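You operate a simulated robot arm through the tools that you are given. There is no shell and no other tool.

You are at the controls of a simulated robot arm. One attempt, no reset.

Task
Vent the pump, wind the handwheel back, clear the piston and shut its knob.
Fine: vent first; the weight goes on the bench.

Only the result counts: the job must be done as asked and must still hold three seconds after the hand-in. Knocking over, shifting, dropping, spilling or breaking anything else fails it.

Robot
A 6-joint arm with a two-finger gripper, fixed in place. Base frame: the origin is at the foot of the arm, x ahead of it, y to its left, z up; the work surface is at about z = 0.8. Units: m, degrees, N and s.
It reaches about 1.298 m from its shoulder. Its first joint turns from -149.0 to 149.0 degrees. Payload 1.57 kg.
The tool frame sits at the grasp point between the pads (the TCP): z along the fingers, y along the line on which they close. The tips reach 0.021 m beyond it. The gripper opens to 0.07 m. The gripper's body begins 0.05 m behind the TCP.
Orientation is told as [roll, pitch, yaw] about the base's x, y, z axes, in that order, counted from this pose: with the fingers straight down and closing along the base's y, the tool's x points along the base's -x, its y along +y and its z along -z.

Tools
- The arm moves only by the tool nudge_tool. Its arguments are lists of equal length, an entry for each row: "claw": the opening in per cent of the stroke, from 0 (shut) to 100 (fully open); "linear": the shift along the tool's x, y, z in m, a list of three; "angular": the turn, a rotation vector about the tool's x, y, z in degrees, a list of three. In form: {"claw": [claw, ...], "linear": [[x, y, z], ...], "angular": [[wx, wy, wz], ...]}. A call has 1 to 20 rows; each row shifts and turns the commanded pose from where the row before left it, along the tool's axes as they then stand. Each row takes 0.2 s and may step no farther than 0.05 m and 8.6 degrees from the row before; otherwise, or with a gripper value out of range, the whole call is refused. A pose out of reach is approached as far as the arm can. The call stops where the force on the tool passes 40 N (or 10 N more than at its start, if that is more) or the arm is blocked; 0.2 s more then pass. The fingers move at their own pace and stop on an object; they squeeze with about 30 N. The grip force told is the motor's: it shows also when the fingers shut on nothing. Time passes only in rows, and 0.2 s behind the last, so rows that do not move let the fingers close. The reply holds the time, the measured pose of the TCP, the force on the tool along the base axes, the opening and the grip force, in the units named above and with some noise, with the torque about the TCP (base axes, N m) and any sound that the robot's microphone picked up.
- Cameras (640 x 400 px; columns grow to the right, rows downward): "scene" is fixed at [0.3954, -0.6537, 1.418]; the picture's right is [0.99, 0.13, 0.00], its down [0.04, -0.27, -0.96] and it looks along [-0.12, 0.95, -0.28] (base axes); focal length 367 px, centre (320, 200). "wrist" rides on the gripper at [0.079, 0.004, -0.081] in the tool frame; the picture's right is [-0.05, 1.00, 0.00], its down [-0.67, -0.04, -0.75] and it looks along [-0.74, -0.04, 0.67] (tool axes); focal length 256 px, centre (320, 200). There is no depth. A picture from a camera that has moved, and an enlarged one, comes with that camera's place and axes in the base frame and with its lens. The place of the scene camera against the robot may be out by one fixed shift of up to 0.012 m in any direction.
- camera(camera): a new picture of that camera. No time passes.
- raise_lower(by): slides the trunk up (or, below 0, down) by that many m; the arm rides with it, the base frame stays. It gives what a move gives, with no picture.
- zoom(camera, box): a new picture of the part [left, top, right, bottom] of that camera's present view, enlarged. No time passes.
- finish_job(): hands the job in; it is judged then, once.

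Places have to be worked out from the pictures, the camera data and where the tool is seen. Open the gripper and draw the arm clear of the work before you hand the job in, unless the task says otherwise.

The tools are called after "Emit:" as name(argument=value, ...) on one line, values as JSON. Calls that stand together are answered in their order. nudge_tool: Moves the arm, as the interface text tells. Its arguments: {"type":"object","properties":{"claw":{"type":"array","items":{"type":"number"}},"linear":{"type":"array","items":{"type":"array","items":{"type":"number"}}},"angular":{"type":"array","items":{"type":"array","items":{"type":"number"}}}},"required":["claw","linear","angular"]} The other tools are called the same way: raise_lower (by) slides the trunk up or down; camera (camera) takes a picture; zoom (camera, box) takes an enlarged picture of a part of a camera's view; finish_job () hands the job in.

At the start:

```text
clock: 0.0
tcp_pos: [0.1695, 0.6557, 1.1674]
orientation: [0.1, -0.1, -0.1]
force: [0.2, 0.0, -0.4]
moment: [-0.01, -0.02, 0.02]
grip_width: 0.0699
grasp_force: 0.1
trunk travel left (down, up): [-0.849, 0.121]
```

scene: 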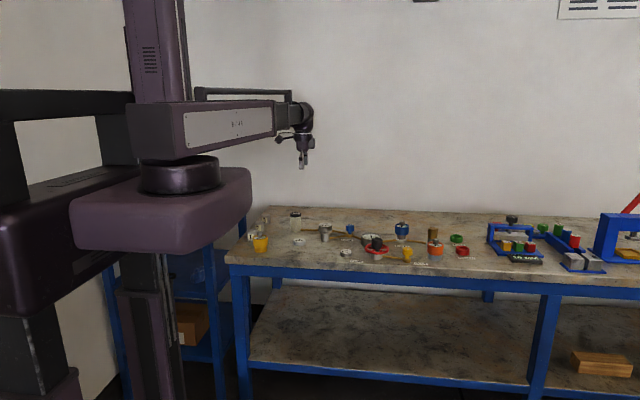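
wrist: 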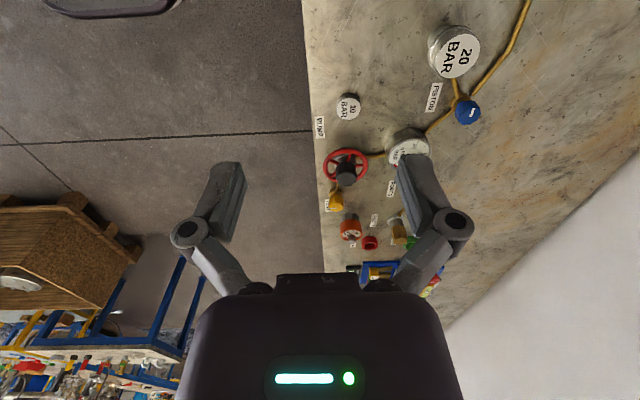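

I'll begin by looking at the bench closely with enlarged pictures from both cameras.

Emit:
zoom(camera="scene", box=[230, 200, 390, 280])

Emit:
zoom(camera="scene", box=[340, 200, 500, 280])

Emit:
zoom(camera="scene", box=[470, 190, 640, 280])

Emit:
zoom(camera="wrist", box=[300, 0, 540, 150])

Emit:
zoom(camera="wrist", box=[300, 110, 480, 290])

```text
4.00 times, centred on (310, 240) of scene
camera zoom: at [0.3954, -0.6537, 1.418], right [0.99, 0.13, 0.0], down [0.04, -0.27, -0.96], along [-0.12, 0.95, -0.28], focal length 1468 px, centre (360, 40)
```

zoom: 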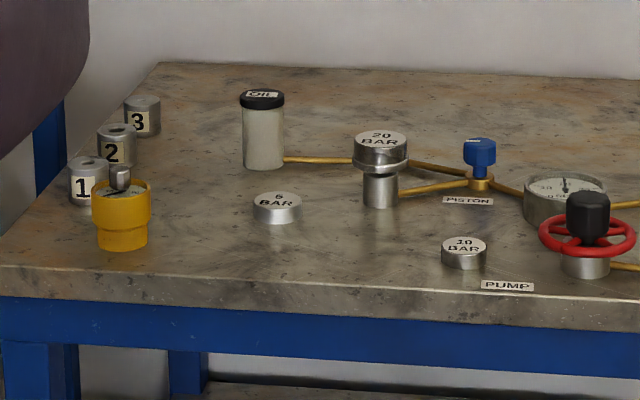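

```text
4.00 times, centred on (420, 240) of scene
camera zoom: at [0.3954, -0.6537, 1.418], right [0.99, 0.13, 0.0], down [0.04, -0.27, -0.96], along [-0.12, 0.95, -0.28], focal length 1468 px, centre (-80, 40)
```

zoom: 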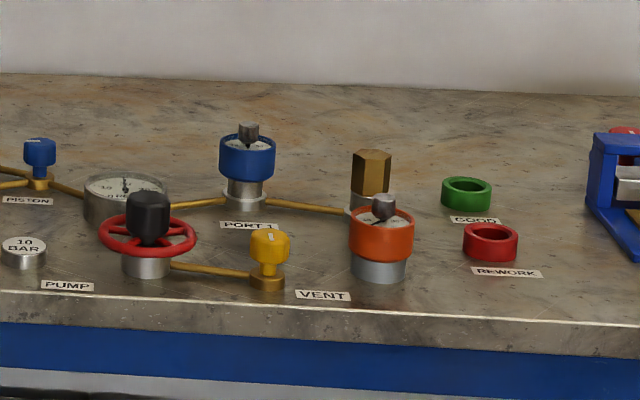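

```text
3.76 times, centred on (555, 235) of scene
camera zoom: at [0.3954, -0.6537, 1.418], right [0.99, 0.13, 0.0], down [0.04, -0.27, -0.96], along [-0.12, 0.95, -0.28], focal length 1381 px, centre (-565, 68)
```

zoom: 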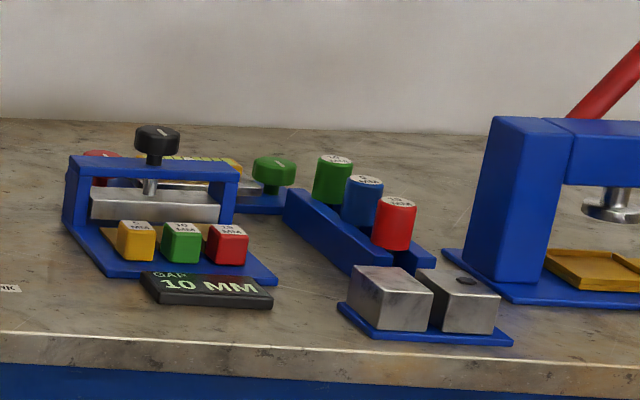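

```text
2.67 times, centred on (420, 75) of wrist
camera zoom: at [0.0911, 0.6615, 1.2486], right [0.05, 1.0, 0.0], down [0.67, -0.04, 0.75], along [0.74, -0.04, -0.67], focal length 683 px, centre (53, 533)
```

zoom: 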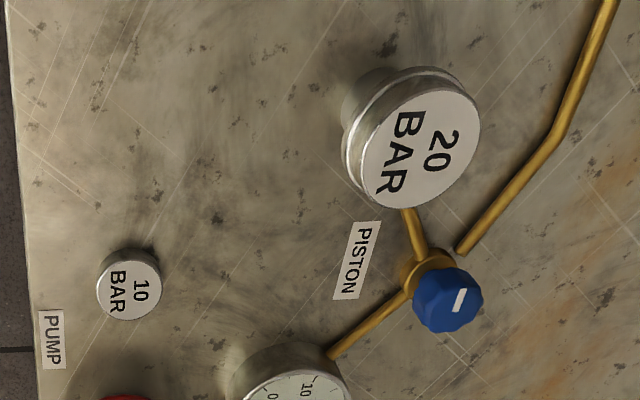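

```text
2.22 times, centred on (390, 200) of wrist
camera zoom: at [0.0911, 0.6615, 1.2486], right [0.05, 1.0, 0.0], down [0.67, -0.04, 0.75], along [0.74, -0.04, -0.67], focal length 569 px, centre (164, 200)
```

zoom: 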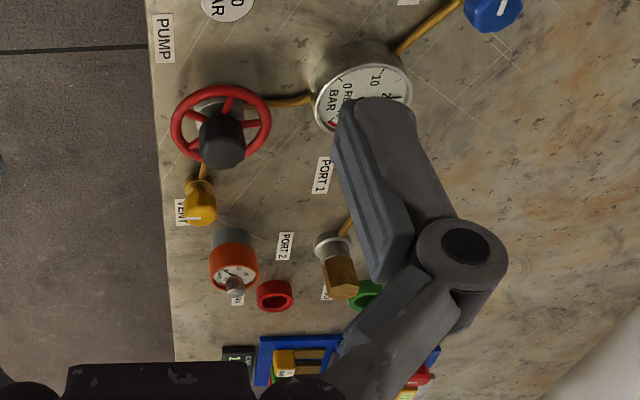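

The bench holds the piston with the 20 BAR weight, its blue PISTON knob, the red PUMP handwheel and the yellow VENT knob. I'll lower the arm over clear space for sharper wrist views of these.

Emit:
nudge_tool(claw=[100, 100, 100, 100], linear=[[0.0, 0.02, 0.04], [0.0, 0.02, 0.04], [0, 0, 0.02], [0, 0, 0]], angular=[[0, 0, 0], [0, 0, 0], [0, 0, 0], [0, 0, 0]])

Emit:
camera(camera="wrist")

Emit:
camera(camera="scene")

```text
clock: 1.0
tcp_pos: [0.1712, 0.6971, 1.1679]
orientation: [0.0, 0.0, -0.1]
force: [0.4, 0.5, -0.1]
moment: [0.0, -0.04, -0.03]
grip_width: 0.07
grasp_force: 0.0
out of reach, approached as far as the arm can: row 1, 2, 3
trunk travel left (down, up): [-0.849, 0.121]
```

```text
taken
camera wrist: at [0.0912, 0.7018, 1.2485], right [0.05, 1.0, 0.0], down [0.67, -0.04, 0.75], along [0.74, -0.04, -0.67], focal length 256 px, centre (320, 200)
```

wrist: 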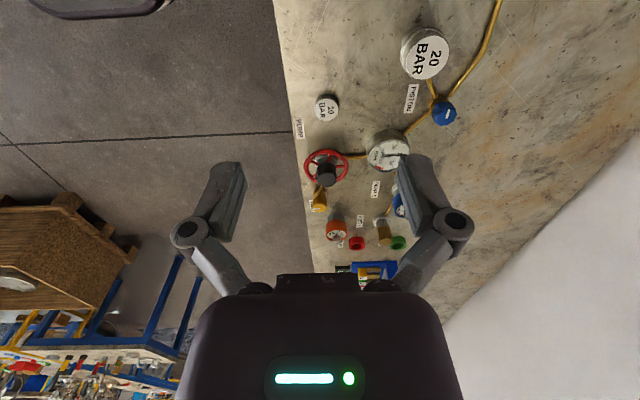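

```text
taken
```

scene: 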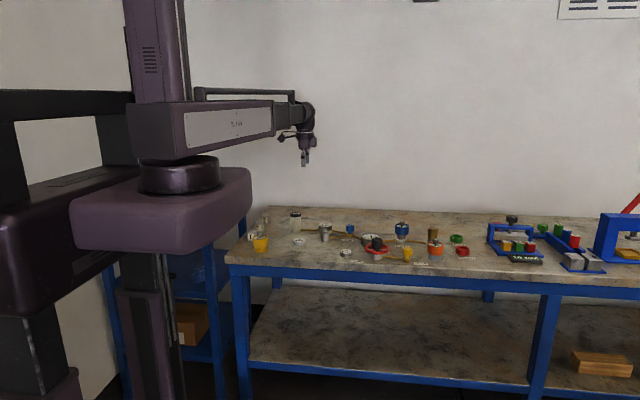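

The arm can't move down by itself (vertical is out of reach), so height seems to come from the trunk. I'll lower the trunk 0.12 m, which still leaves the arm well above the bench objects.

Emit:
raise_lower(by=-0.12)

Emit:
camera(camera="wrist")

Emit:
camera(camera="scene")

```text
clock: 2.5
tcp_pos: [0.1701, 0.6961, 1.0474]
orientation: [0.1, 0.0, -0.1]
force: [0.9, 0.1, -0.5]
moment: [-0.01, 0.01, 0.0]
grip_width: 0.07
grasp_force: 0.0
trunk travel left (down, up): [-0.729, 0.241]
```

```text
taken
camera wrist: at [0.0913, 0.7015, 1.1287], right [0.05, 1.0, 0.0], down [0.67, -0.04, 0.75], along [0.74, -0.04, -0.67], focal length 256 px, centre (320, 200)
```

wrist: 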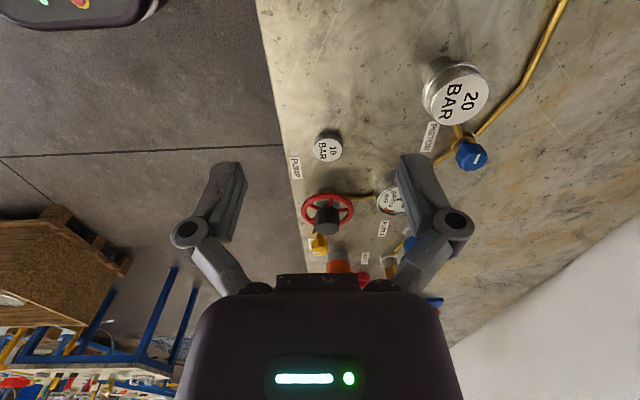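

```text
taken
```

scene: 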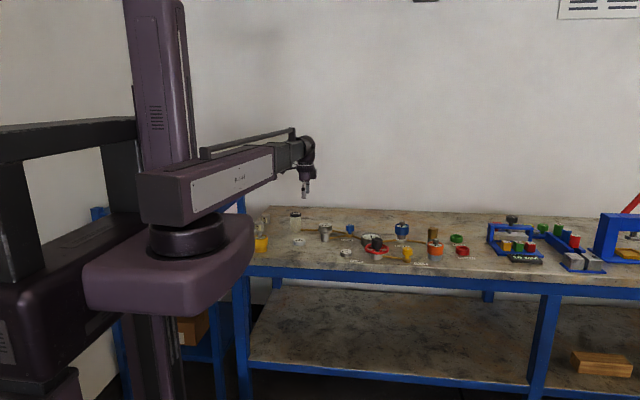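

Lowering worked and the wrist view is clearer now. I'll zoom in on the knobs, the handwheel and the gauge.

Emit:
zoom(camera="wrist", box=[270, 160, 430, 280])

Emit:
zoom(camera="wrist", box=[390, 40, 530, 190])

Emit:
zoom(camera="scene", box=[340, 220, 440, 270])

Emit:
zoom(camera="scene", box=[300, 205, 380, 255])

```text
3.33 times, centred on (350, 220) of wrist
camera zoom: at [0.0913, 0.7015, 1.1287], right [0.05, 1.0, 0.0], down [0.67, -0.04, 0.75], along [0.74, -0.04, -0.67], focal length 853 px, centre (220, 133)
```

zoom: 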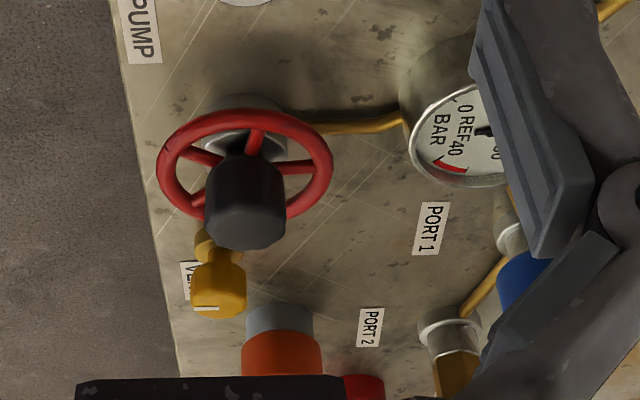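

```text
2.67 times, centred on (460, 115) of wrist
camera zoom: at [0.0913, 0.7015, 1.1287], right [0.05, 1.0, 0.0], down [0.67, -0.04, 0.75], along [0.74, -0.04, -0.67], focal length 683 px, centre (-53, 427)
```

zoom: 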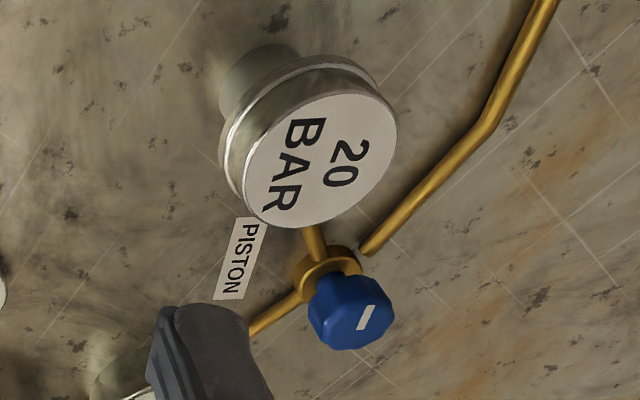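

```text
6.40 times, centred on (390, 245) of scene
camera zoom: at [0.3954, -0.6537, 1.418], right [0.99, 0.13, 0.0], down [0.04, -0.27, -0.96], along [-0.12, 0.95, -0.28], focal length 2348 px, centre (-128, -88)
```

zoom: 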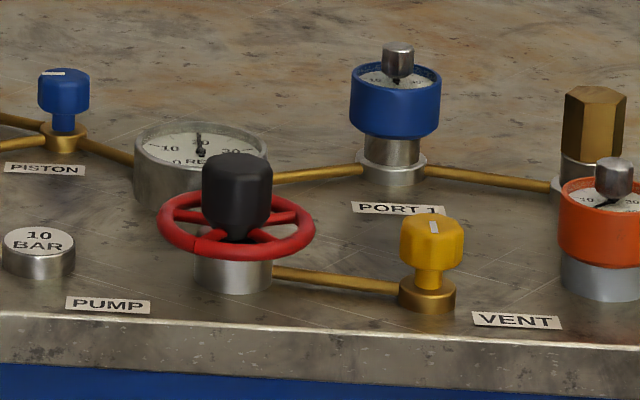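

```text
8.00 times, centred on (340, 230) of scene
camera zoom: at [0.3954, -0.6537, 1.418], right [0.99, 0.13, 0.0], down [0.04, -0.27, -0.96], along [-0.12, 0.95, -0.28], focal length 2935 px, centre (160, -40)
```

zoom: 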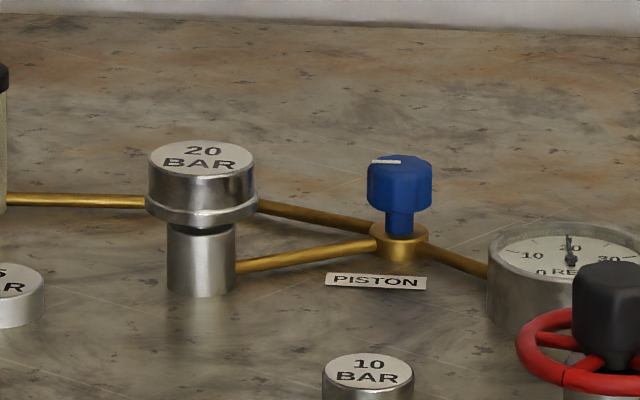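

The gauge reads about 20 bar and the weight floats on its piston. The VENT mark looks crosswise to its pipe (shut) and the PISTON mark looks in line (open). I'll shift about 0.22 m in +x, staying high, for a close view of the vent and handwheel.

Emit:
nudge_tool(claw=[100, 100, 100, 100, 100, 100], linear=[[-0.045, 0, 0], [-0.045, 0, 0], [-0.045, 0, 0], [-0.045, 0, 0], [-0.03, 0, 0], [0, 0, 0]], angular=[[0, 0, 0], [0, 0, 0], [0, 0, 0], [0, 0, 0], [0, 0, 0], [0, 0, 0]])

Emit:
camera(camera="wrist")

Emit:
camera(camera="scene")

```text
clock: 3.9
tcp_pos: [0.3809, 0.6967, 1.0472]
orientation: [0.0, -0.1, -0.1]
force: [-0.6, 0.0, 0.6]
moment: [0.0, 0.01, -0.03]
grip_width: 0.0701
grasp_force: 0.1
trunk travel left (down, up): [-0.729, 0.241]
```

```text
taken
camera wrist: at [0.3017, 0.7016, 1.1286], right [0.05, 1.0, 0.0], down [0.67, -0.04, 0.75], along [0.74, -0.04, -0.67], focal length 256 px, centre (320, 200)
```

wrist: 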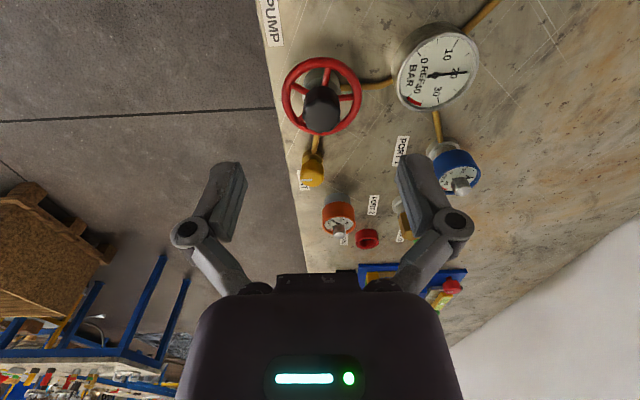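

```text
taken
```

scene: 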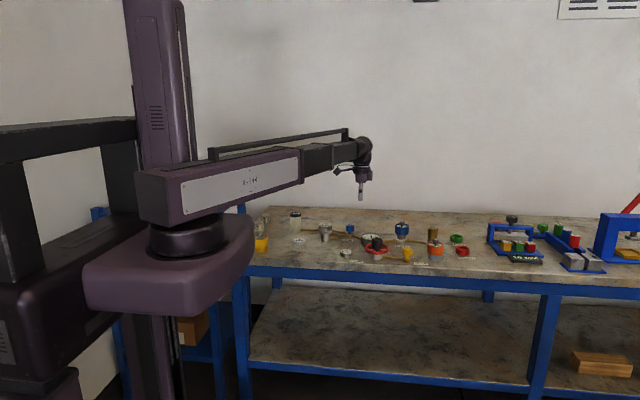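

Now the vent is near the centre of the wrist view, so I'll enlarge the vent, handwheel and gauge.

Emit:
zoom(camera="wrist", box=[270, 40, 390, 200])

Emit:
zoom(camera="wrist", box=[290, 140, 340, 200])

Emit:
zoom(camera="wrist", box=[380, 10, 500, 120])

```text
2.50 times, centred on (330, 120) of wrist
camera zoom: at [0.3017, 0.7016, 1.1286], right [0.05, 1.0, 0.0], down [0.67, -0.04, 0.75], along [0.74, -0.04, -0.67], focal length 640 px, centre (295, 400)
```

zoom: 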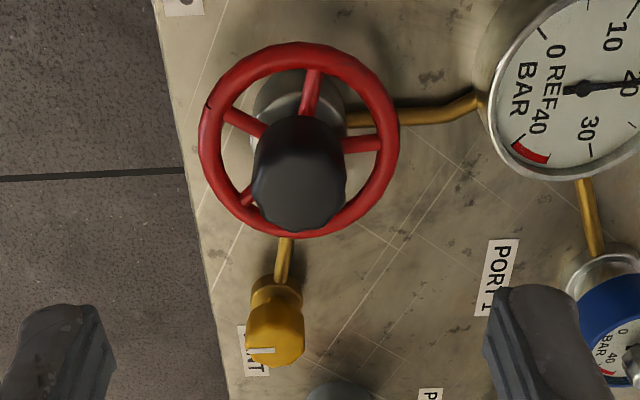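

```text
6.67 times, centred on (315, 170) of wrist
camera zoom: at [0.3017, 0.7016, 1.1286], right [0.05, 1.0, 0.0], down [0.67, -0.04, 0.75], along [0.74, -0.04, -0.67], focal length 1707 px, centre (353, 400)
```

zoom: 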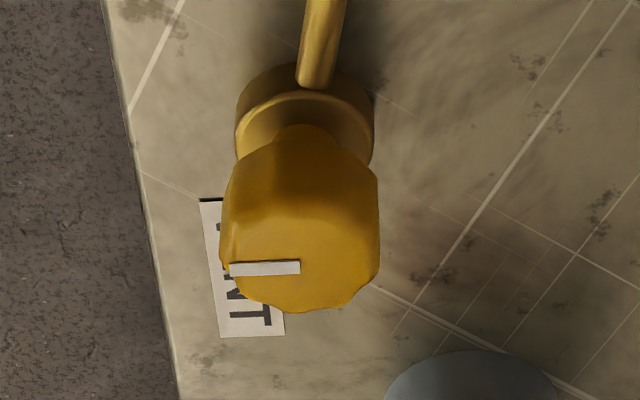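

```text
3.64 times, centred on (440, 65) of wrist
camera zoom: at [0.3017, 0.7016, 1.1286], right [0.05, 1.0, 0.0], down [0.67, -0.04, 0.75], along [0.74, -0.04, -0.67], focal length 931 px, centre (-116, 691)
```

zoom: 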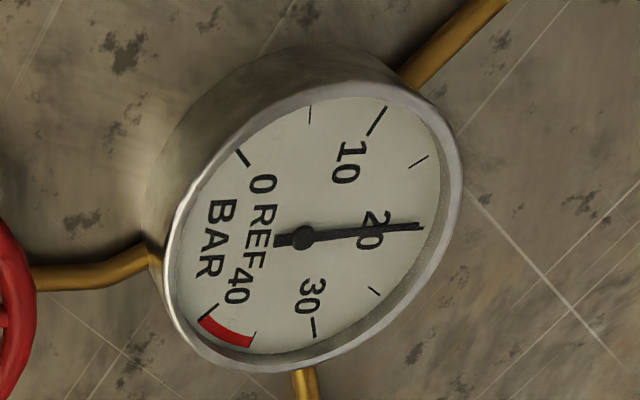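

The vent knob looks about 33 mm across, with its mark pointing toward the bench's front edge. I'll check the marks and knob heights at higher magnification from the scene camera.

Emit:
zoom(camera="scene", box=[396, 245, 420, 271])

Emit:
zoom(camera="scene", box=[340, 220, 364, 240])

Emit:
zoom(camera="scene", box=[360, 230, 400, 266])

```text
15.38 times, centred on (408, 258) of scene
camera zoom: at [0.3954, -0.6537, 1.418], right [0.99, 0.13, 0.0], down [0.04, -0.27, -0.96], along [-0.12, 0.95, -0.28], focal length 5645 px, centre (-1034, -692)
```

zoom: 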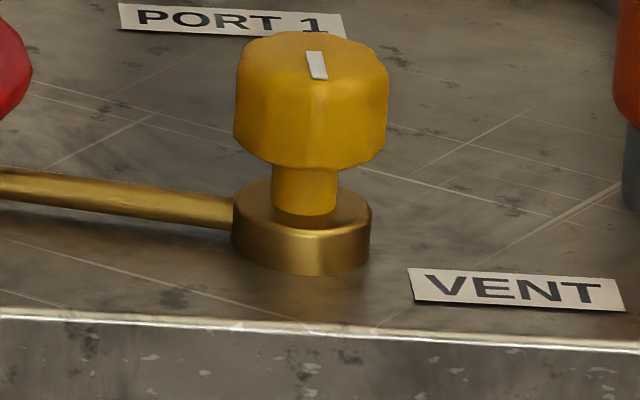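

```text
16.00 times, centred on (352, 230) of scene
camera zoom: at [0.3954, -0.6537, 1.418], right [0.99, 0.13, 0.0], down [0.04, -0.27, -0.96], along [-0.12, 0.95, -0.28], focal length 5870 px, centre (-192, -280)
```

zoom: 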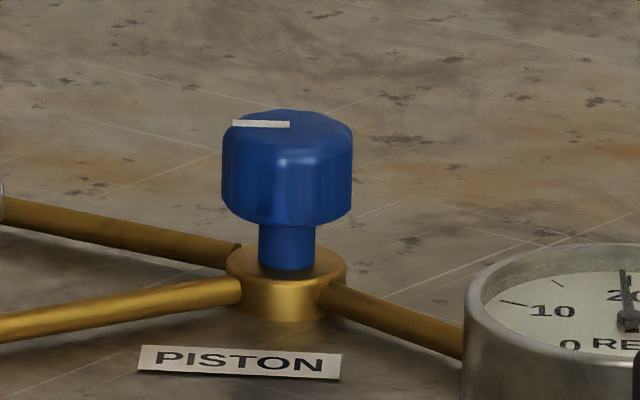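

```text
11.11 times, centred on (380, 248) of scene
camera zoom: at [0.3954, -0.6537, 1.418], right [0.99, 0.13, 0.0], down [0.04, -0.27, -0.96], along [-0.12, 0.95, -0.28], focal length 4077 px, centre (-347, -333)
```

zoom: 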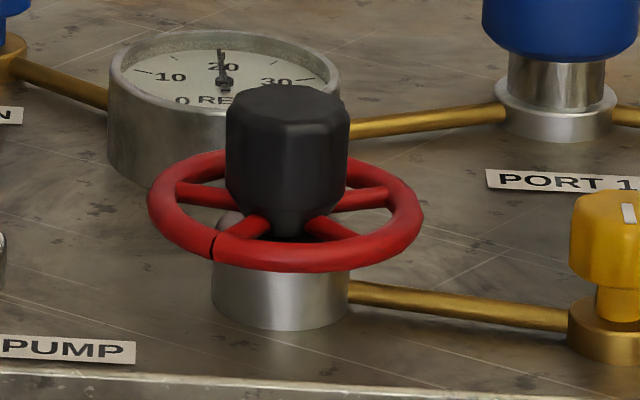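

The estimates put the VENT knob near x 0.563, y 0.676, with its top at about z 0.85 and its underside at about z 0.828. I'll move over it while staying high, then lower partway and check alignment.

Emit:
nudge_tool(claw=[100, 100, 100, 100, 100, 100], linear=[[-0.045, -0.005, 0], [-0.045, -0.005, 0], [-0.045, -0.005, 0], [-0.045, -0.005, 0], [-0.002, 0, 0], [0, 0, 0]], angular=[[0, 0, 0], [0, 0, 0], [0, 0, 0], [0, 0, 0], [0, 0, 0], [0, 0, 0]])

Emit:
raise_lower(by=-0.1)

Emit:
camera(camera="wrist")

Emit:
camera(camera="scene")

```text
clock: 5.3
tcp_pos: [0.5619, 0.6765, 1.049]
orientation: [0.0, 0.1, -0.1]
force: [0.2, -0.2, -0.2]
moment: [-0.01, 0.01, 0.01]
grip_width: 0.07
grasp_force: 0.0
trunk travel left (down, up): [-0.729, 0.241]
```

```text
clock: 6.6
tcp_pos: [0.5623, 0.6767, 0.949]
orientation: [-0.1, -0.1, 0.0]
force: [-0.1, 0.1, 0.9]
moment: [-0.06, -0.01, -0.01]
grip_width: 0.07
grasp_force: 0.1
trunk travel left (down, up): [-0.629, 0.341]
```

```text
taken
camera wrist: at [0.483, 0.6818, 1.0287], right [0.05, 1.0, 0.0], down [0.67, -0.04, 0.75], along [0.74, -0.04, -0.67], focal length 256 px, centre (320, 200)
```

wrist: 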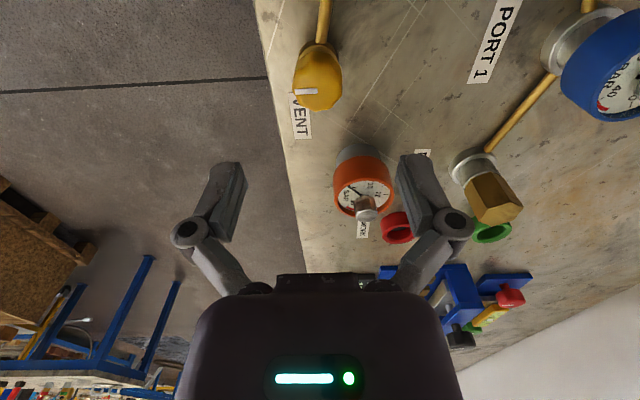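

```text
taken
```

scene: 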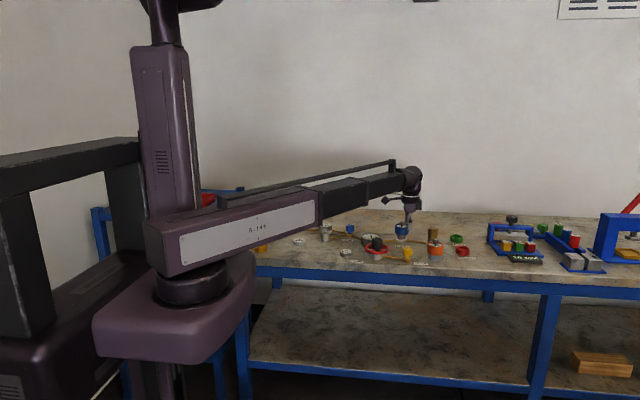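

The vent knob sits beneath the gripper. I'll zoom to pinpoint its top centre.

Emit:
zoom(camera="wrist", box=[270, 30, 366, 126])

```text
4.17 times, centred on (318, 78) of wrist
camera zoom: at [0.483, 0.6818, 1.0287], right [0.05, 1.0, 0.0], down [0.67, -0.04, 0.75], along [0.74, -0.04, -0.67], focal length 1067 px, centre (328, 708)
```

zoom: 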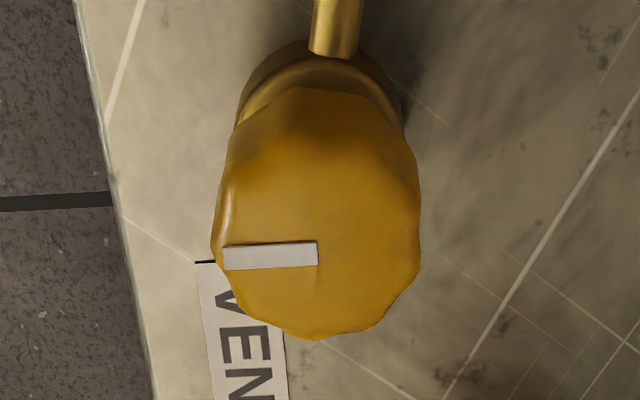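

The knob centre works out to (0.5645, 0.676), about 35 mm across, and the fingers straddle it along y. I'll nudge 2 mm in x, lower to TCP z ≈ 0.845, and check.

Emit:
nudge_tool(claw=[100, 100], linear=[[-0.002, -0.0005, 0], [0, 0, 0]], angular=[[0, 0, 0], [0, 0, 0]])

Emit:
raise_lower(by=-0.104)

Emit:
camera(camera="wrist")

Emit:
zoom(camera="scene", box=[340, 150, 480, 270])

```text
clock: 7.2
tcp_pos: [0.5635, 0.6765, 0.9481]
orientation: [0.1, -0.1, -0.1]
force: [-0.1, -1.2, -0.5]
moment: [-0.02, -0.01, -0.01]
grip_width: 0.0699
grasp_force: 0.1
trunk travel left (down, up): [-0.629, 0.341]
```

```text
clock: 8.6
tcp_pos: [0.5635, 0.677, 0.8449]
orientation: [0.0, 0.0, 0.0]
force: [-0.3, -1.0, 0.0]
moment: [0.02, 0.0, 0.02]
grip_width: 0.0698
grasp_force: 0.0
trunk travel left (down, up): [-0.525, 0.445]
```

```text
taken
camera wrist: at [0.4851, 0.6813, 0.9247], right [0.05, 1.0, 0.0], down [0.67, -0.04, 0.75], along [0.74, -0.04, -0.67], focal length 256 px, centre (320, 200)
```

wrist: 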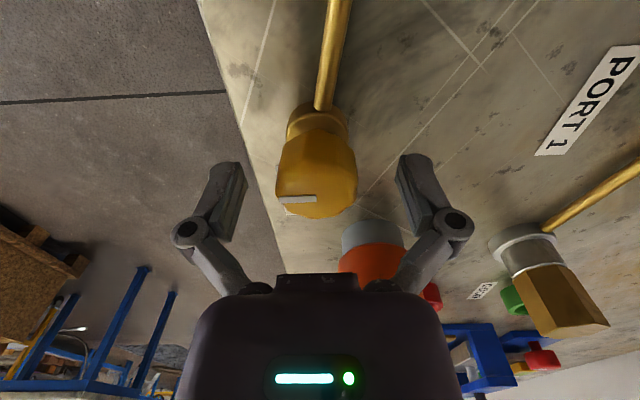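

```text
3.33 times, centred on (410, 210) of scene
camera zoom: at [0.3954, -0.6537, 1.418], right [0.99, 0.13, 0.0], down [0.04, -0.27, -0.96], along [-0.12, 0.95, -0.28], focal length 1223 px, centre (20, 167)
```

zoom: 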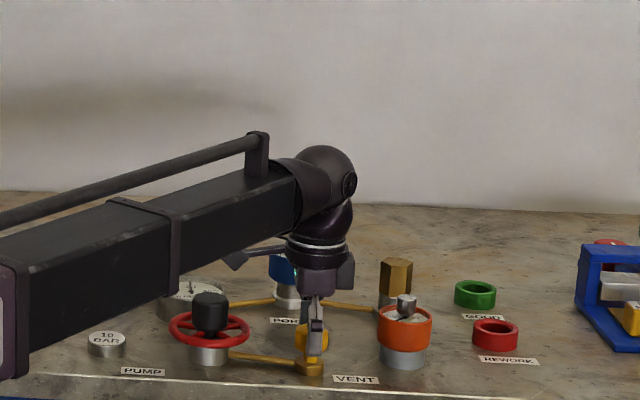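

The knob sits neatly between the fingers with nothing else touching. I'll close on it.

Emit:
nudge_tool(claw=[30, 20, 20, 20], linear=[[0, 0, 0], [0, 0, 0], [0, 0, 0], [0, 0, 0]], angular=[[0, 0, 0], [0, 0, 0], [0, 0, 0], [0, 0, 0]])

Emit:
camera(camera="wrist")

```text
clock: 9.6
tcp_pos: [0.5649, 0.6747, 0.845]
orientation: [0.1, 0.0, -0.1]
force: [-0.4, -12.4, 0.8]
moment: [-0.31, -0.08, -0.02]
grip_width: 0.0354
grasp_force: 32.2
trunk travel left (down, up): [-0.525, 0.445]
```

```text
taken
camera wrist: at [0.4851, 0.6799, 0.9252], right [0.05, 1.0, 0.0], down [0.67, -0.04, 0.75], along [0.74, -0.04, -0.67], focal length 256 px, centre (320, 200)
```

wrist: 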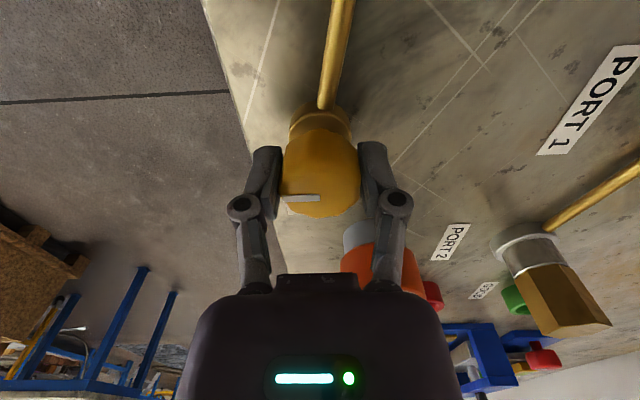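

Gripped at 35.4 mm, with about 12 N of side load because I was about 2 mm off in y. I'll relax that shift, then try a small counter-clockwise (opening) turn and read the torque.

Emit:
nudge_tool(claw=[20, 20], linear=[[0, -0.0018, 0], [0, 0, 0]], angular=[[0, 0, 0], [0, 0, 0]])

Emit:
nudge_tool(claw=[20, 20, 20], linear=[[0, 0, 0], [0, 0, 0], [0, 0, 0]], angular=[[0, 0, -5], [0, 0, -5], [0, 0, 0]])

Emit:
zoom(camera="wrist", box=[220, 80, 420, 260])

```text
clock: 10.2
tcp_pos: [0.564, 0.6748, 0.8453]
orientation: [0.2, 0.0, 0.1]
force: [0.9, -1.3, 5.9]
moment: [-0.1, 0.14, -0.05]
grip_width: 0.0356
grasp_force: 31.7
trunk travel left (down, up): [-0.525, 0.445]
```

```text
clock: 11.0
tcp_pos: [0.564, 0.6749, 0.8447]
orientation: [0.1, 0.0, 10.1]
force: [0.9, 1.9, 2.6]
moment: [0.1, 0.02, -0.36]
grip_width: 0.0353
grasp_force: 32.0
trunk travel left (down, up): [-0.525, 0.445]
```

```text
2.22 times, centred on (320, 170) of wrist
camera zoom: at [0.4856, 0.6656, 0.9247], right [-0.12, 0.99, 0.0], down [0.66, 0.08, 0.75], along [0.74, 0.09, -0.67], focal length 569 px, centre (320, 267)
```

zoom: 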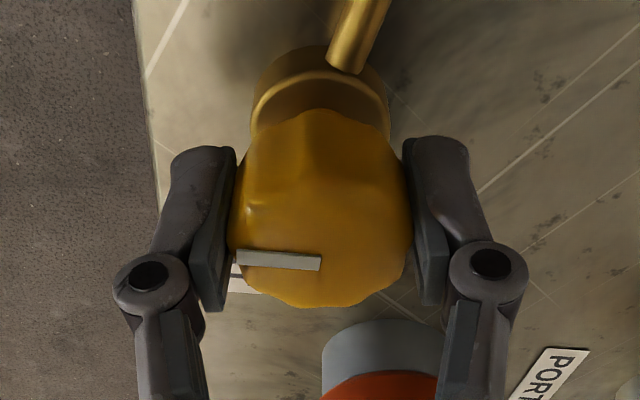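

The reaction torque rose to −0.36 N·m and the mark appears nearly stationary in the world, so the knob may be resisting this way. I'll check from the scene camera.

Emit:
zoom(camera="scene", box=[396, 235, 420, 271])

Emit:
zoom(camera="scene", box=[360, 230, 400, 266])

```text
11.11 times, centred on (408, 253) of scene
camera zoom: at [0.3954, -0.6537, 1.418], right [0.99, 0.13, 0.0], down [0.04, -0.27, -0.96], along [-0.12, 0.95, -0.28], focal length 4077 px, centre (-658, -389)
```

zoom: 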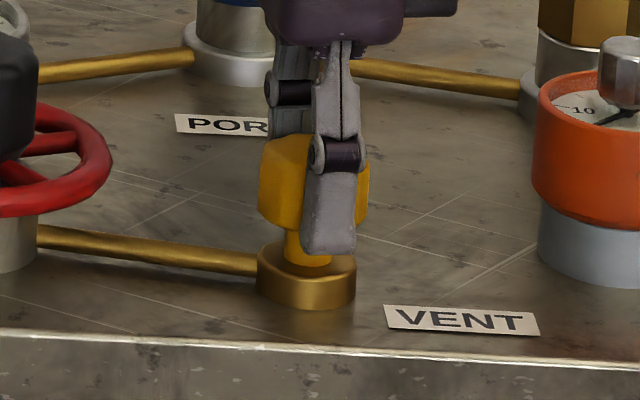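

```text
11.11 times, centred on (380, 248) of scene
camera zoom: at [0.3954, -0.6537, 1.418], right [0.99, 0.13, 0.0], down [0.04, -0.27, -0.96], along [-0.12, 0.95, -0.28], focal length 4077 px, centre (-347, -333)
```

zoom: 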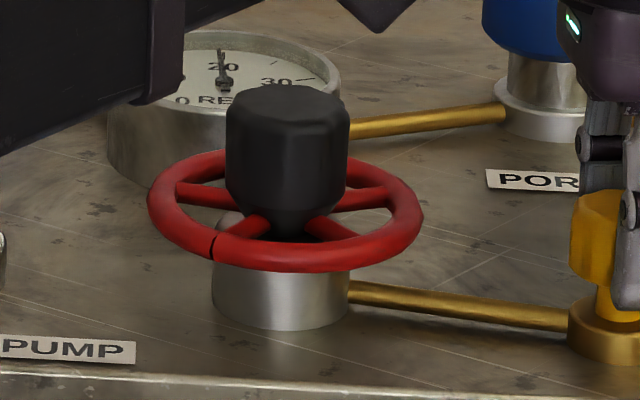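

Unclear from here. I'll turn 6° further counter-clockwise and see whether the torque drops (knob freed), holds (slipping), or keeps climbing.

Emit:
nudge_tool(claw=[20, 20], linear=[[0, 0, 0], [0, 0, 0]], angular=[[0, 0, -6], [0, 0, 0]])

Emit:
zoom(camera="wrist", box=[220, 80, 420, 260])

```text
clock: 11.6
tcp_pos: [0.5646, 0.6742, 0.8443]
orientation: [0.0, 0.0, 16.1]
force: [-1.0, -0.4, 0.4]
moment: [-0.06, 0.03, -0.47]
grip_width: 0.0356
grasp_force: 31.8
trunk travel left (down, up): [-0.525, 0.445]
```

```text
2.22 times, centred on (320, 170) of wrist
camera zoom: at [0.4871, 0.6574, 0.9246], right [-0.22, 0.97, 0.0], down [0.65, 0.15, 0.74], along [0.73, 0.17, -0.67], focal length 569 px, centre (320, 267)
```

zoom: 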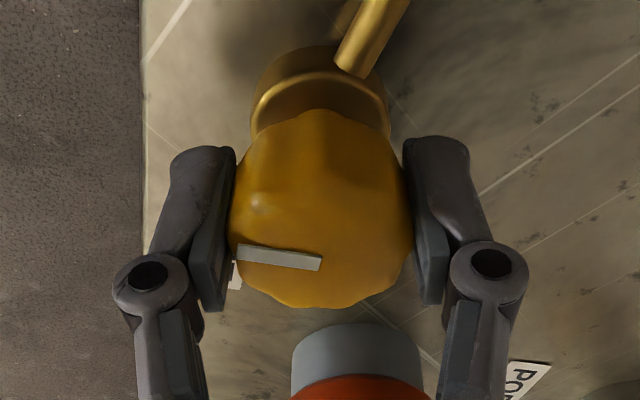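

The mark rotates relative to the gripper (knob still stationary) while the torque climbs to −0.47 N·m, so counter-clockwise seems blocked. I'll return to 0° and probe clockwise a little for comparison.

Emit:
nudge_tool(claw=[20, 20, 20], linear=[[0, 0, 0], [0, 0, 0], [0, 0, 0]], angular=[[0, 0, 8], [0, 0, 8], [0, 0, 0]])

Emit:
nudge_tool(claw=[20, 20], linear=[[0, 0, 0], [0, 0, 0]], angular=[[0, 0, 6], [0, 0, 0]])

Emit:
zoom(camera="wrist", box=[220, 80, 420, 260])

```text
clock: 12.4
tcp_pos: [0.5644, 0.6738, 0.8438]
orientation: [0.0, 0.1, -0.1]
force: [0.5, 1.0, 1.7]
moment: [-0.01, 0.17, 0.01]
grip_width: 0.0355
grasp_force: 32.1
trunk travel left (down, up): [-0.525, 0.445]
```

```text
clock: 13.0
tcp_pos: [0.5644, 0.6743, 0.8439]
orientation: [0.1, 0.0, -6.2]
force: [1.7, 2.2, 1.9]
moment: [0.04, 0.09, 0.0]
grip_width: 0.0354
grasp_force: 31.5
trunk travel left (down, up): [-0.525, 0.445]
```

```text
2.22 times, centred on (320, 170) of wrist
camera zoom: at [0.486, 0.6882, 0.9245], right [0.16, 0.99, 0.0], down [0.66, -0.11, 0.75], along [0.74, -0.12, -0.67], focal length 569 px, centre (320, 267)
```

zoom: 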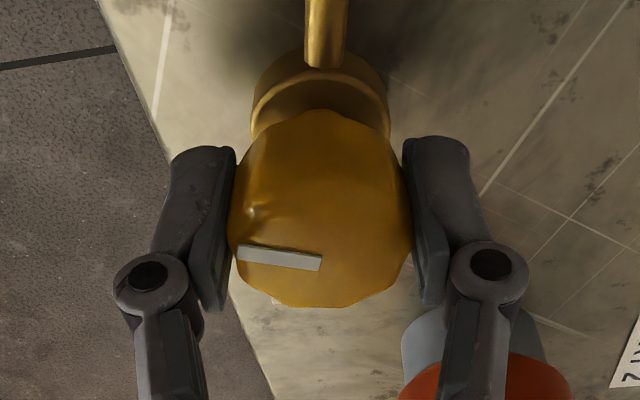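

Going clockwise the knob follows the gripper with almost no torque, so it was at its counter-clockwise stop and opens clockwise. I'll check the gauge and the scene before turning more.

Emit:
zoom(camera="scene", box=[340, 220, 400, 266])

Emit:
zoom(camera="scene", box=[300, 205, 380, 255])

```text
8.70 times, centred on (370, 243) of scene
camera zoom: at [0.3954, -0.6537, 1.418], right [0.99, 0.13, 0.0], down [0.04, -0.27, -0.96], along [-0.12, 0.95, -0.28], focal length 3190 px, centre (-115, -174)
```

zoom: 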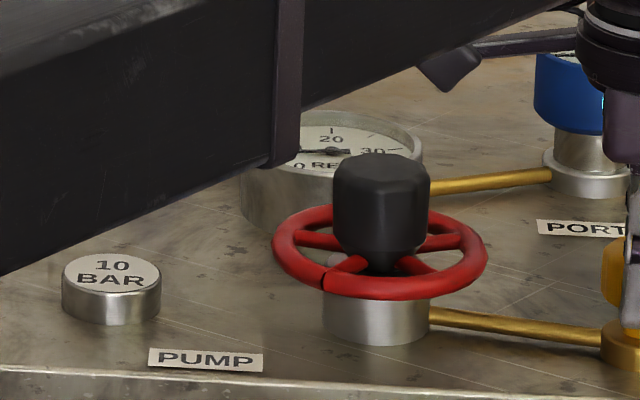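

```text
8.00 times, centred on (340, 230) of scene
camera zoom: at [0.3954, -0.6537, 1.418], right [0.99, 0.13, 0.0], down [0.04, -0.27, -0.96], along [-0.12, 0.95, -0.28], focal length 2935 px, centre (160, -40)
```

zoom: 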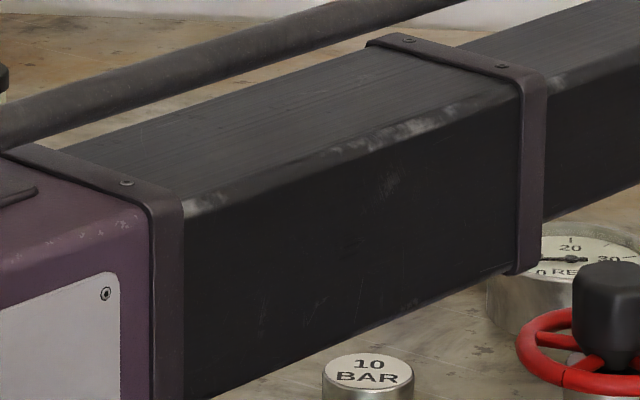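

The gauge needle has dropped from 20, so the vent is releasing pressure clockwise. I'll keep turning clockwise in stages, watching the torque for the end stop.

Emit:
nudge_tool(claw=[20, 20, 20, 20, 20, 20], linear=[[0, 0, 0], [0, 0, 0], [0, 0, 0], [0, 0, 0], [0, 0, 0], [0, 0, 0]], angular=[[0, 0, 8], [0, 0, 8], [0, 0, 8], [0, 0, 8], [0, 0, 6], [0, 0, 0]])

Emit:
zoom(camera="wrist", box=[220, 80, 420, 260])

Emit:
zoom(camera="scene", box=[340, 220, 400, 266])

```text
clock: 14.4
tcp_pos: [0.5636, 0.6759, 0.8441]
orientation: [0.1, 0.0, -44.1]
force: [7.1, 10.1, 7.8]
moment: [-0.06, -0.28, 0.02]
grip_width: 0.0354
grasp_force: 31.6
trunk travel left (down, up): [-0.525, 0.445]
```

```text
2.22 times, centred on (320, 170) of wrist
camera zoom: at [0.5107, 0.7344, 0.9245], right [0.73, 0.68, 0.0], down [0.45, -0.49, 0.75], along [0.51, -0.55, -0.67], focal length 569 px, centre (320, 267)
```

zoom: 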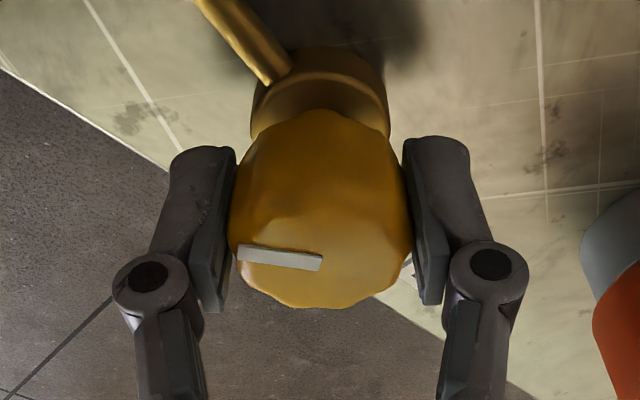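

```text
8.70 times, centred on (370, 243) of scene
camera zoom: at [0.3954, -0.6537, 1.418], right [0.99, 0.13, 0.0], down [0.04, -0.27, -0.96], along [-0.12, 0.95, -0.28], focal length 3190 px, centre (-115, -174)
```

zoom: 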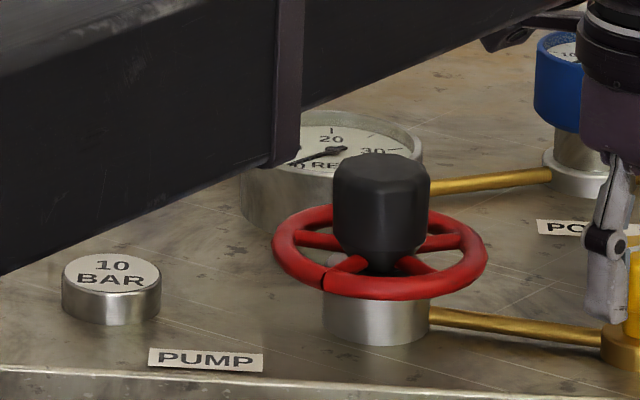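

The gauge needle is near 0 and the knob is about 60° open. I'll relieve the small side load and turn the remaining ~30° clockwise.

Emit:
nudge_tool(claw=[20, 20, 20, 20, 20, 20], linear=[[0, 0.0014, 0], [0, 0, 0], [0, 0, 0], [0, 0, 0], [0, 0, 0], [0, 0, 0]], angular=[[0, 0, 0], [0, 0, 8], [0, 0, 8], [0, 0, 8], [0, 0, 5], [0, 0, 0]])

Emit:
zoom(camera="wrist", box=[220, 80, 420, 260])

Emit:
zoom(camera="scene", box=[340, 220, 400, 266])

```text
clock: 15.8
tcp_pos: [0.5649, 0.6757, 0.8436]
orientation: [0.0, 0.0, -73.1]
force: [-2.7, 2.7, -1.7]
moment: [0.18, 0.12, -0.03]
grip_width: 0.0353
grasp_force: 31.5
trunk travel left (down, up): [-0.525, 0.445]
```

```text
2.22 times, centred on (320, 170) of wrist
camera zoom: at [0.5463, 0.7537, 0.9245], right [0.97, 0.24, 0.0], down [0.16, -0.65, 0.75], along [0.18, -0.72, -0.67], focal length 569 px, centre (320, 267)
```

zoom: 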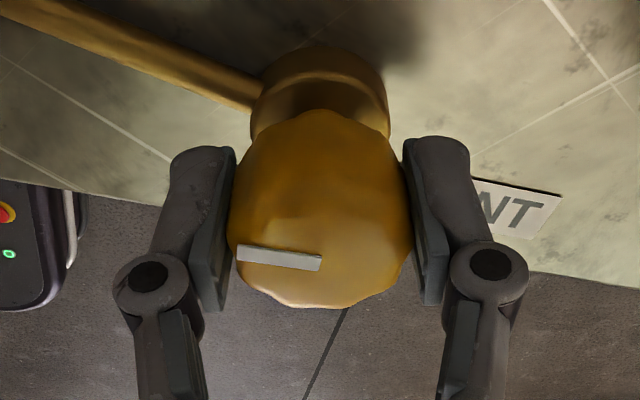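

```text
8.70 times, centred on (370, 243) of scene
camera zoom: at [0.3954, -0.6537, 1.418], right [0.99, 0.13, 0.0], down [0.04, -0.27, -0.96], along [-0.12, 0.95, -0.28], focal length 3190 px, centre (-115, -174)
```

zoom: 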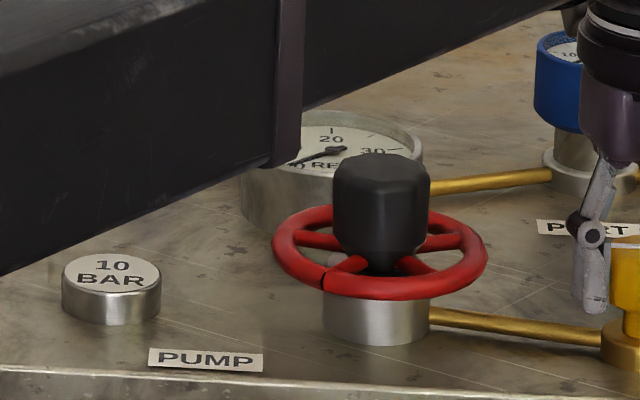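

The knob has turned about 90° and the mark now points toward its pipe. I'll probe a few degrees more to see whether this is the open end stop.

Emit:
nudge_tool(claw=[20, 20], linear=[[0, 0, 0], [0, 0, 0]], angular=[[0, 0, 6], [0, 0, 0]])

Emit:
zoom(camera="wrist", box=[220, 80, 420, 260])

```text
clock: 16.4
tcp_pos: [0.5641, 0.6746, 0.8436]
orientation: [0.0, 0.0, -79.1]
force: [-3.8, -3.5, -3.9]
moment: [-0.27, 0.01, 0.17]
grip_width: 0.0354
grasp_force: 32.0
trunk travel left (down, up): [-0.525, 0.445]
```

```text
2.22 times, centred on (320, 170) of wrist
camera zoom: at [0.5547, 0.7546, 0.9245], right [0.99, 0.14, 0.0], down [0.09, -0.66, 0.75], along [0.1, -0.74, -0.67], focal length 569 px, centre (320, 267)
```

zoom: 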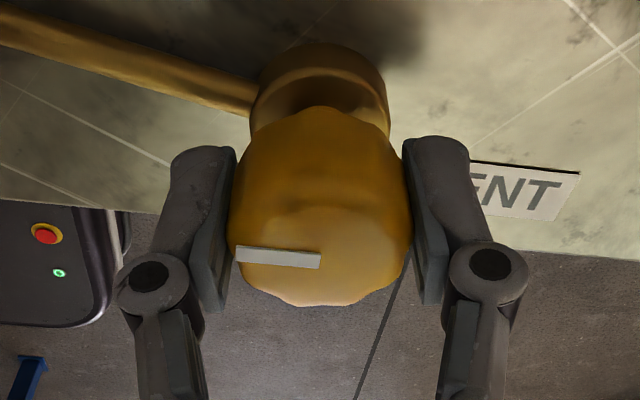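

Torque rose to +0.17 N·m, so this is the open end stop at 90°, and the vent is fully open. I'll release the knob and raise the trunk clear.

Emit:
nudge_tool(claw=[70, 70, 70], linear=[[0, 0, 0], [0, 0, 0], [0, 0, 0]], angular=[[0, 0, 0], [0, 0, 0], [0, 0, 0]])

Emit:
raise_lower(by=0.16)

Emit:
camera(camera="wrist")

Emit:
zoom(camera="scene", box=[340, 220, 440, 270])

```text
clock: 17.2
tcp_pos: [0.5661, 0.6754, 0.8438]
orientation: [0.0, 0.0, -79.2]
force: [0.6, -0.5, 0.8]
moment: [-0.01, -0.01, 0.01]
grip_width: 0.0489
grasp_force: 0.1
trunk travel left (down, up): [-0.525, 0.445]
```

```text
clock: 19.0
tcp_pos: [0.5667, 0.6757, 1.0032]
orientation: [0.0, 0.0, -79.1]
force: [0.3, -0.9, 0.1]
moment: [0.03, -0.03, -0.02]
grip_width: 0.0488
grasp_force: 0.0
trunk travel left (down, up): [-0.685, 0.285]
```

```text
taken
camera wrist: at [0.5548, 0.7552, 1.0845], right [0.99, 0.14, 0.0], down [0.09, -0.66, 0.74], along [0.1, -0.74, -0.67], focal length 256 px, centre (320, 200)
```

wrist: 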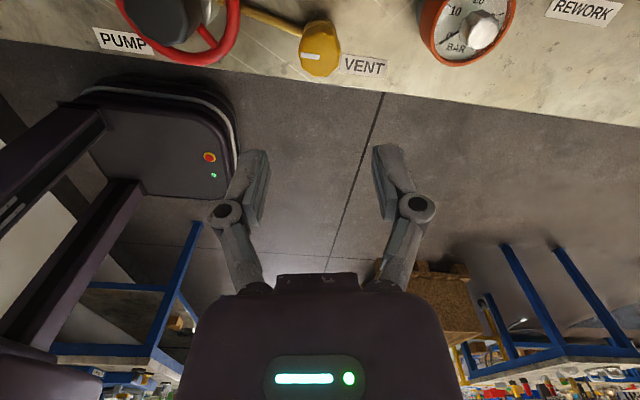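

```text
6.40 times, centred on (390, 245) of scene
camera zoom: at [0.3954, -0.6537, 1.418], right [0.99, 0.13, 0.0], down [0.04, -0.27, -0.96], along [-0.12, 0.95, -0.28], focal length 2348 px, centre (-128, -88)
```

zoom: 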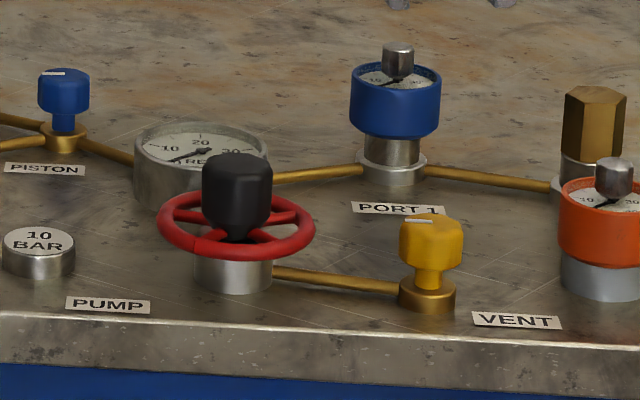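

The vent mark now lies along its pipe and the gauge reads 0, so venting is done. Next I'll move over the handwheel hub, near (0.445, 0.695), keeping this yaw.

Emit:
nudge_tool(claw=[100, 100, 100, 100], linear=[[0.014, -0.0386, 0], [0.014, -0.0386, 0], [0.014, -0.0386, 0], [0, 0, 0]], angular=[[0, 0, 0], [0, 0, 0], [0, 0, 0], [0, 0, 0]])

Emit:
camera(camera="wrist")

Emit:
camera(camera="scene")

```text
clock: 20.0
tcp_pos: [0.4435, 0.6946, 1.004]
orientation: [0.0, 0.0, -79.2]
force: [0.7, 0.2, -0.7]
moment: [-0.01, 0.01, -0.03]
grip_width: 0.0701
grasp_force: 0.1
trunk travel left (down, up): [-0.685, 0.285]
```

```text
taken
camera wrist: at [0.4331, 0.7745, 1.0845], right [0.99, 0.14, 0.0], down [0.09, -0.66, 0.75], along [0.1, -0.74, -0.67], focal length 256 px, centre (320, 200)
```

wrist: 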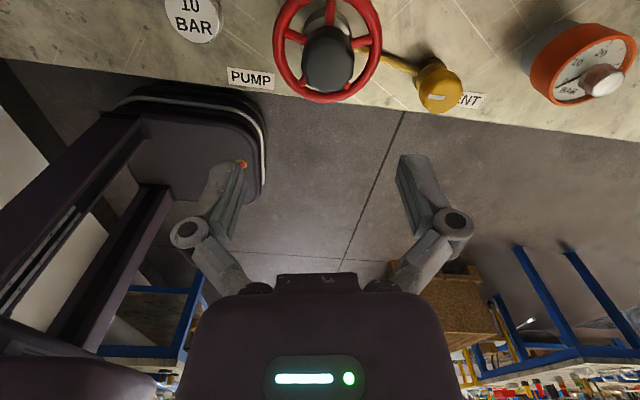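

```text
taken
```

scene: 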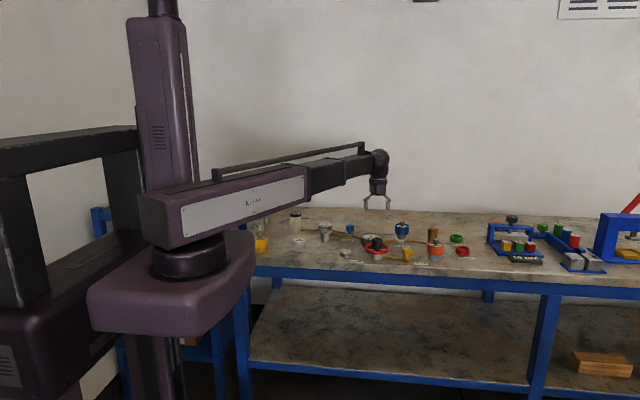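

Emit:
zoom(camera="wrist", box=[260, 0, 400, 110])

Emit:
zoom(camera="scene", box=[355, 225, 400, 265])

```text
3.64 times, centred on (330, 55) of wrist
camera zoom: at [0.4331, 0.7745, 1.0845], right [0.99, 0.14, 0.0], down [0.09, -0.66, 0.75], along [0.1, -0.74, -0.67], focal length 931 px, centre (284, 727)
```

zoom: 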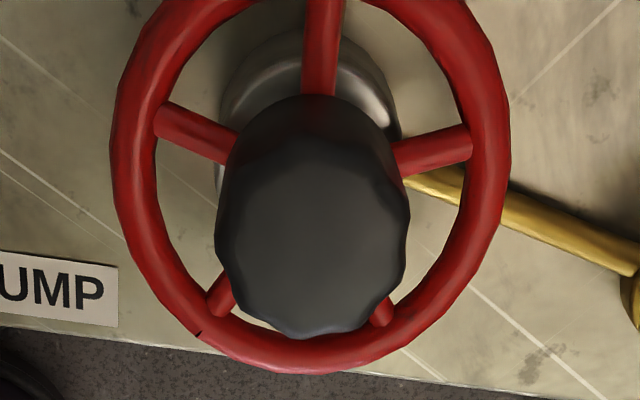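

```text
10.00 times, centred on (378, 245) of scene
camera zoom: at [0.3954, -0.6537, 1.418], right [0.99, 0.13, 0.0], down [0.04, -0.27, -0.96], along [-0.12, 0.95, -0.28], focal length 3669 px, centre (-255, -250)
```

zoom: 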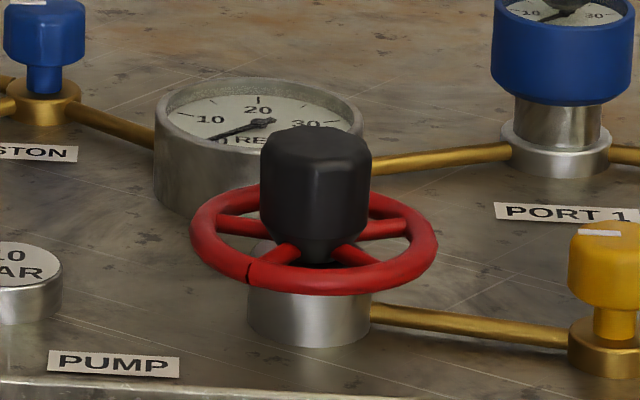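

The hub is about 41 mm across, centred near (0.449, 0.694–0.697), with its grippable part about z 0.846–0.873 above the spokes. Before winding, I'll test the wrist's yaw range here in free space by turning clockwise.

Emit:
nudge_tool(claw=[100, 100, 100, 100, 100, 100, 100, 100, 100, 100, 100, 100], linear=[[0, 0, 0], [0, 0, 0], [0, 0, 0], [0, 0, 0], [0, 0, 0], [0, 0, 0], [0, 0, 0], [0, 0, 0], [0, 0, 0], [0, 0, 0], [0, 0, 0], [0, 0, 0]], angular=[[0, 0, 8.5], [0, 0, 8.5], [0, 0, 8.5], [0, 0, 8.5], [0, 0, 8.5], [0, 0, 8.5], [0, 0, 8.5], [0, 0, 8.5], [0, 0, 8.5], [0, 0, 8.5], [0, 0, 8.5], [0, 0, 0]])

```text
clock: 22.6
tcp_pos: [0.4498, 0.6917, 1.0046]
orientation: [-0.2, 0.0, -112.4]
force: [0.5, -0.2, -0.1]
moment: [0.0, -0.01, 0.02]
grip_width: 0.07
grasp_force: 0.1
out of reach, approached as far as the arm can: row 4, 5, 6, 7, 8, 9, 10, 11
trunk travel left (down, up): [-0.685, 0.285]
```

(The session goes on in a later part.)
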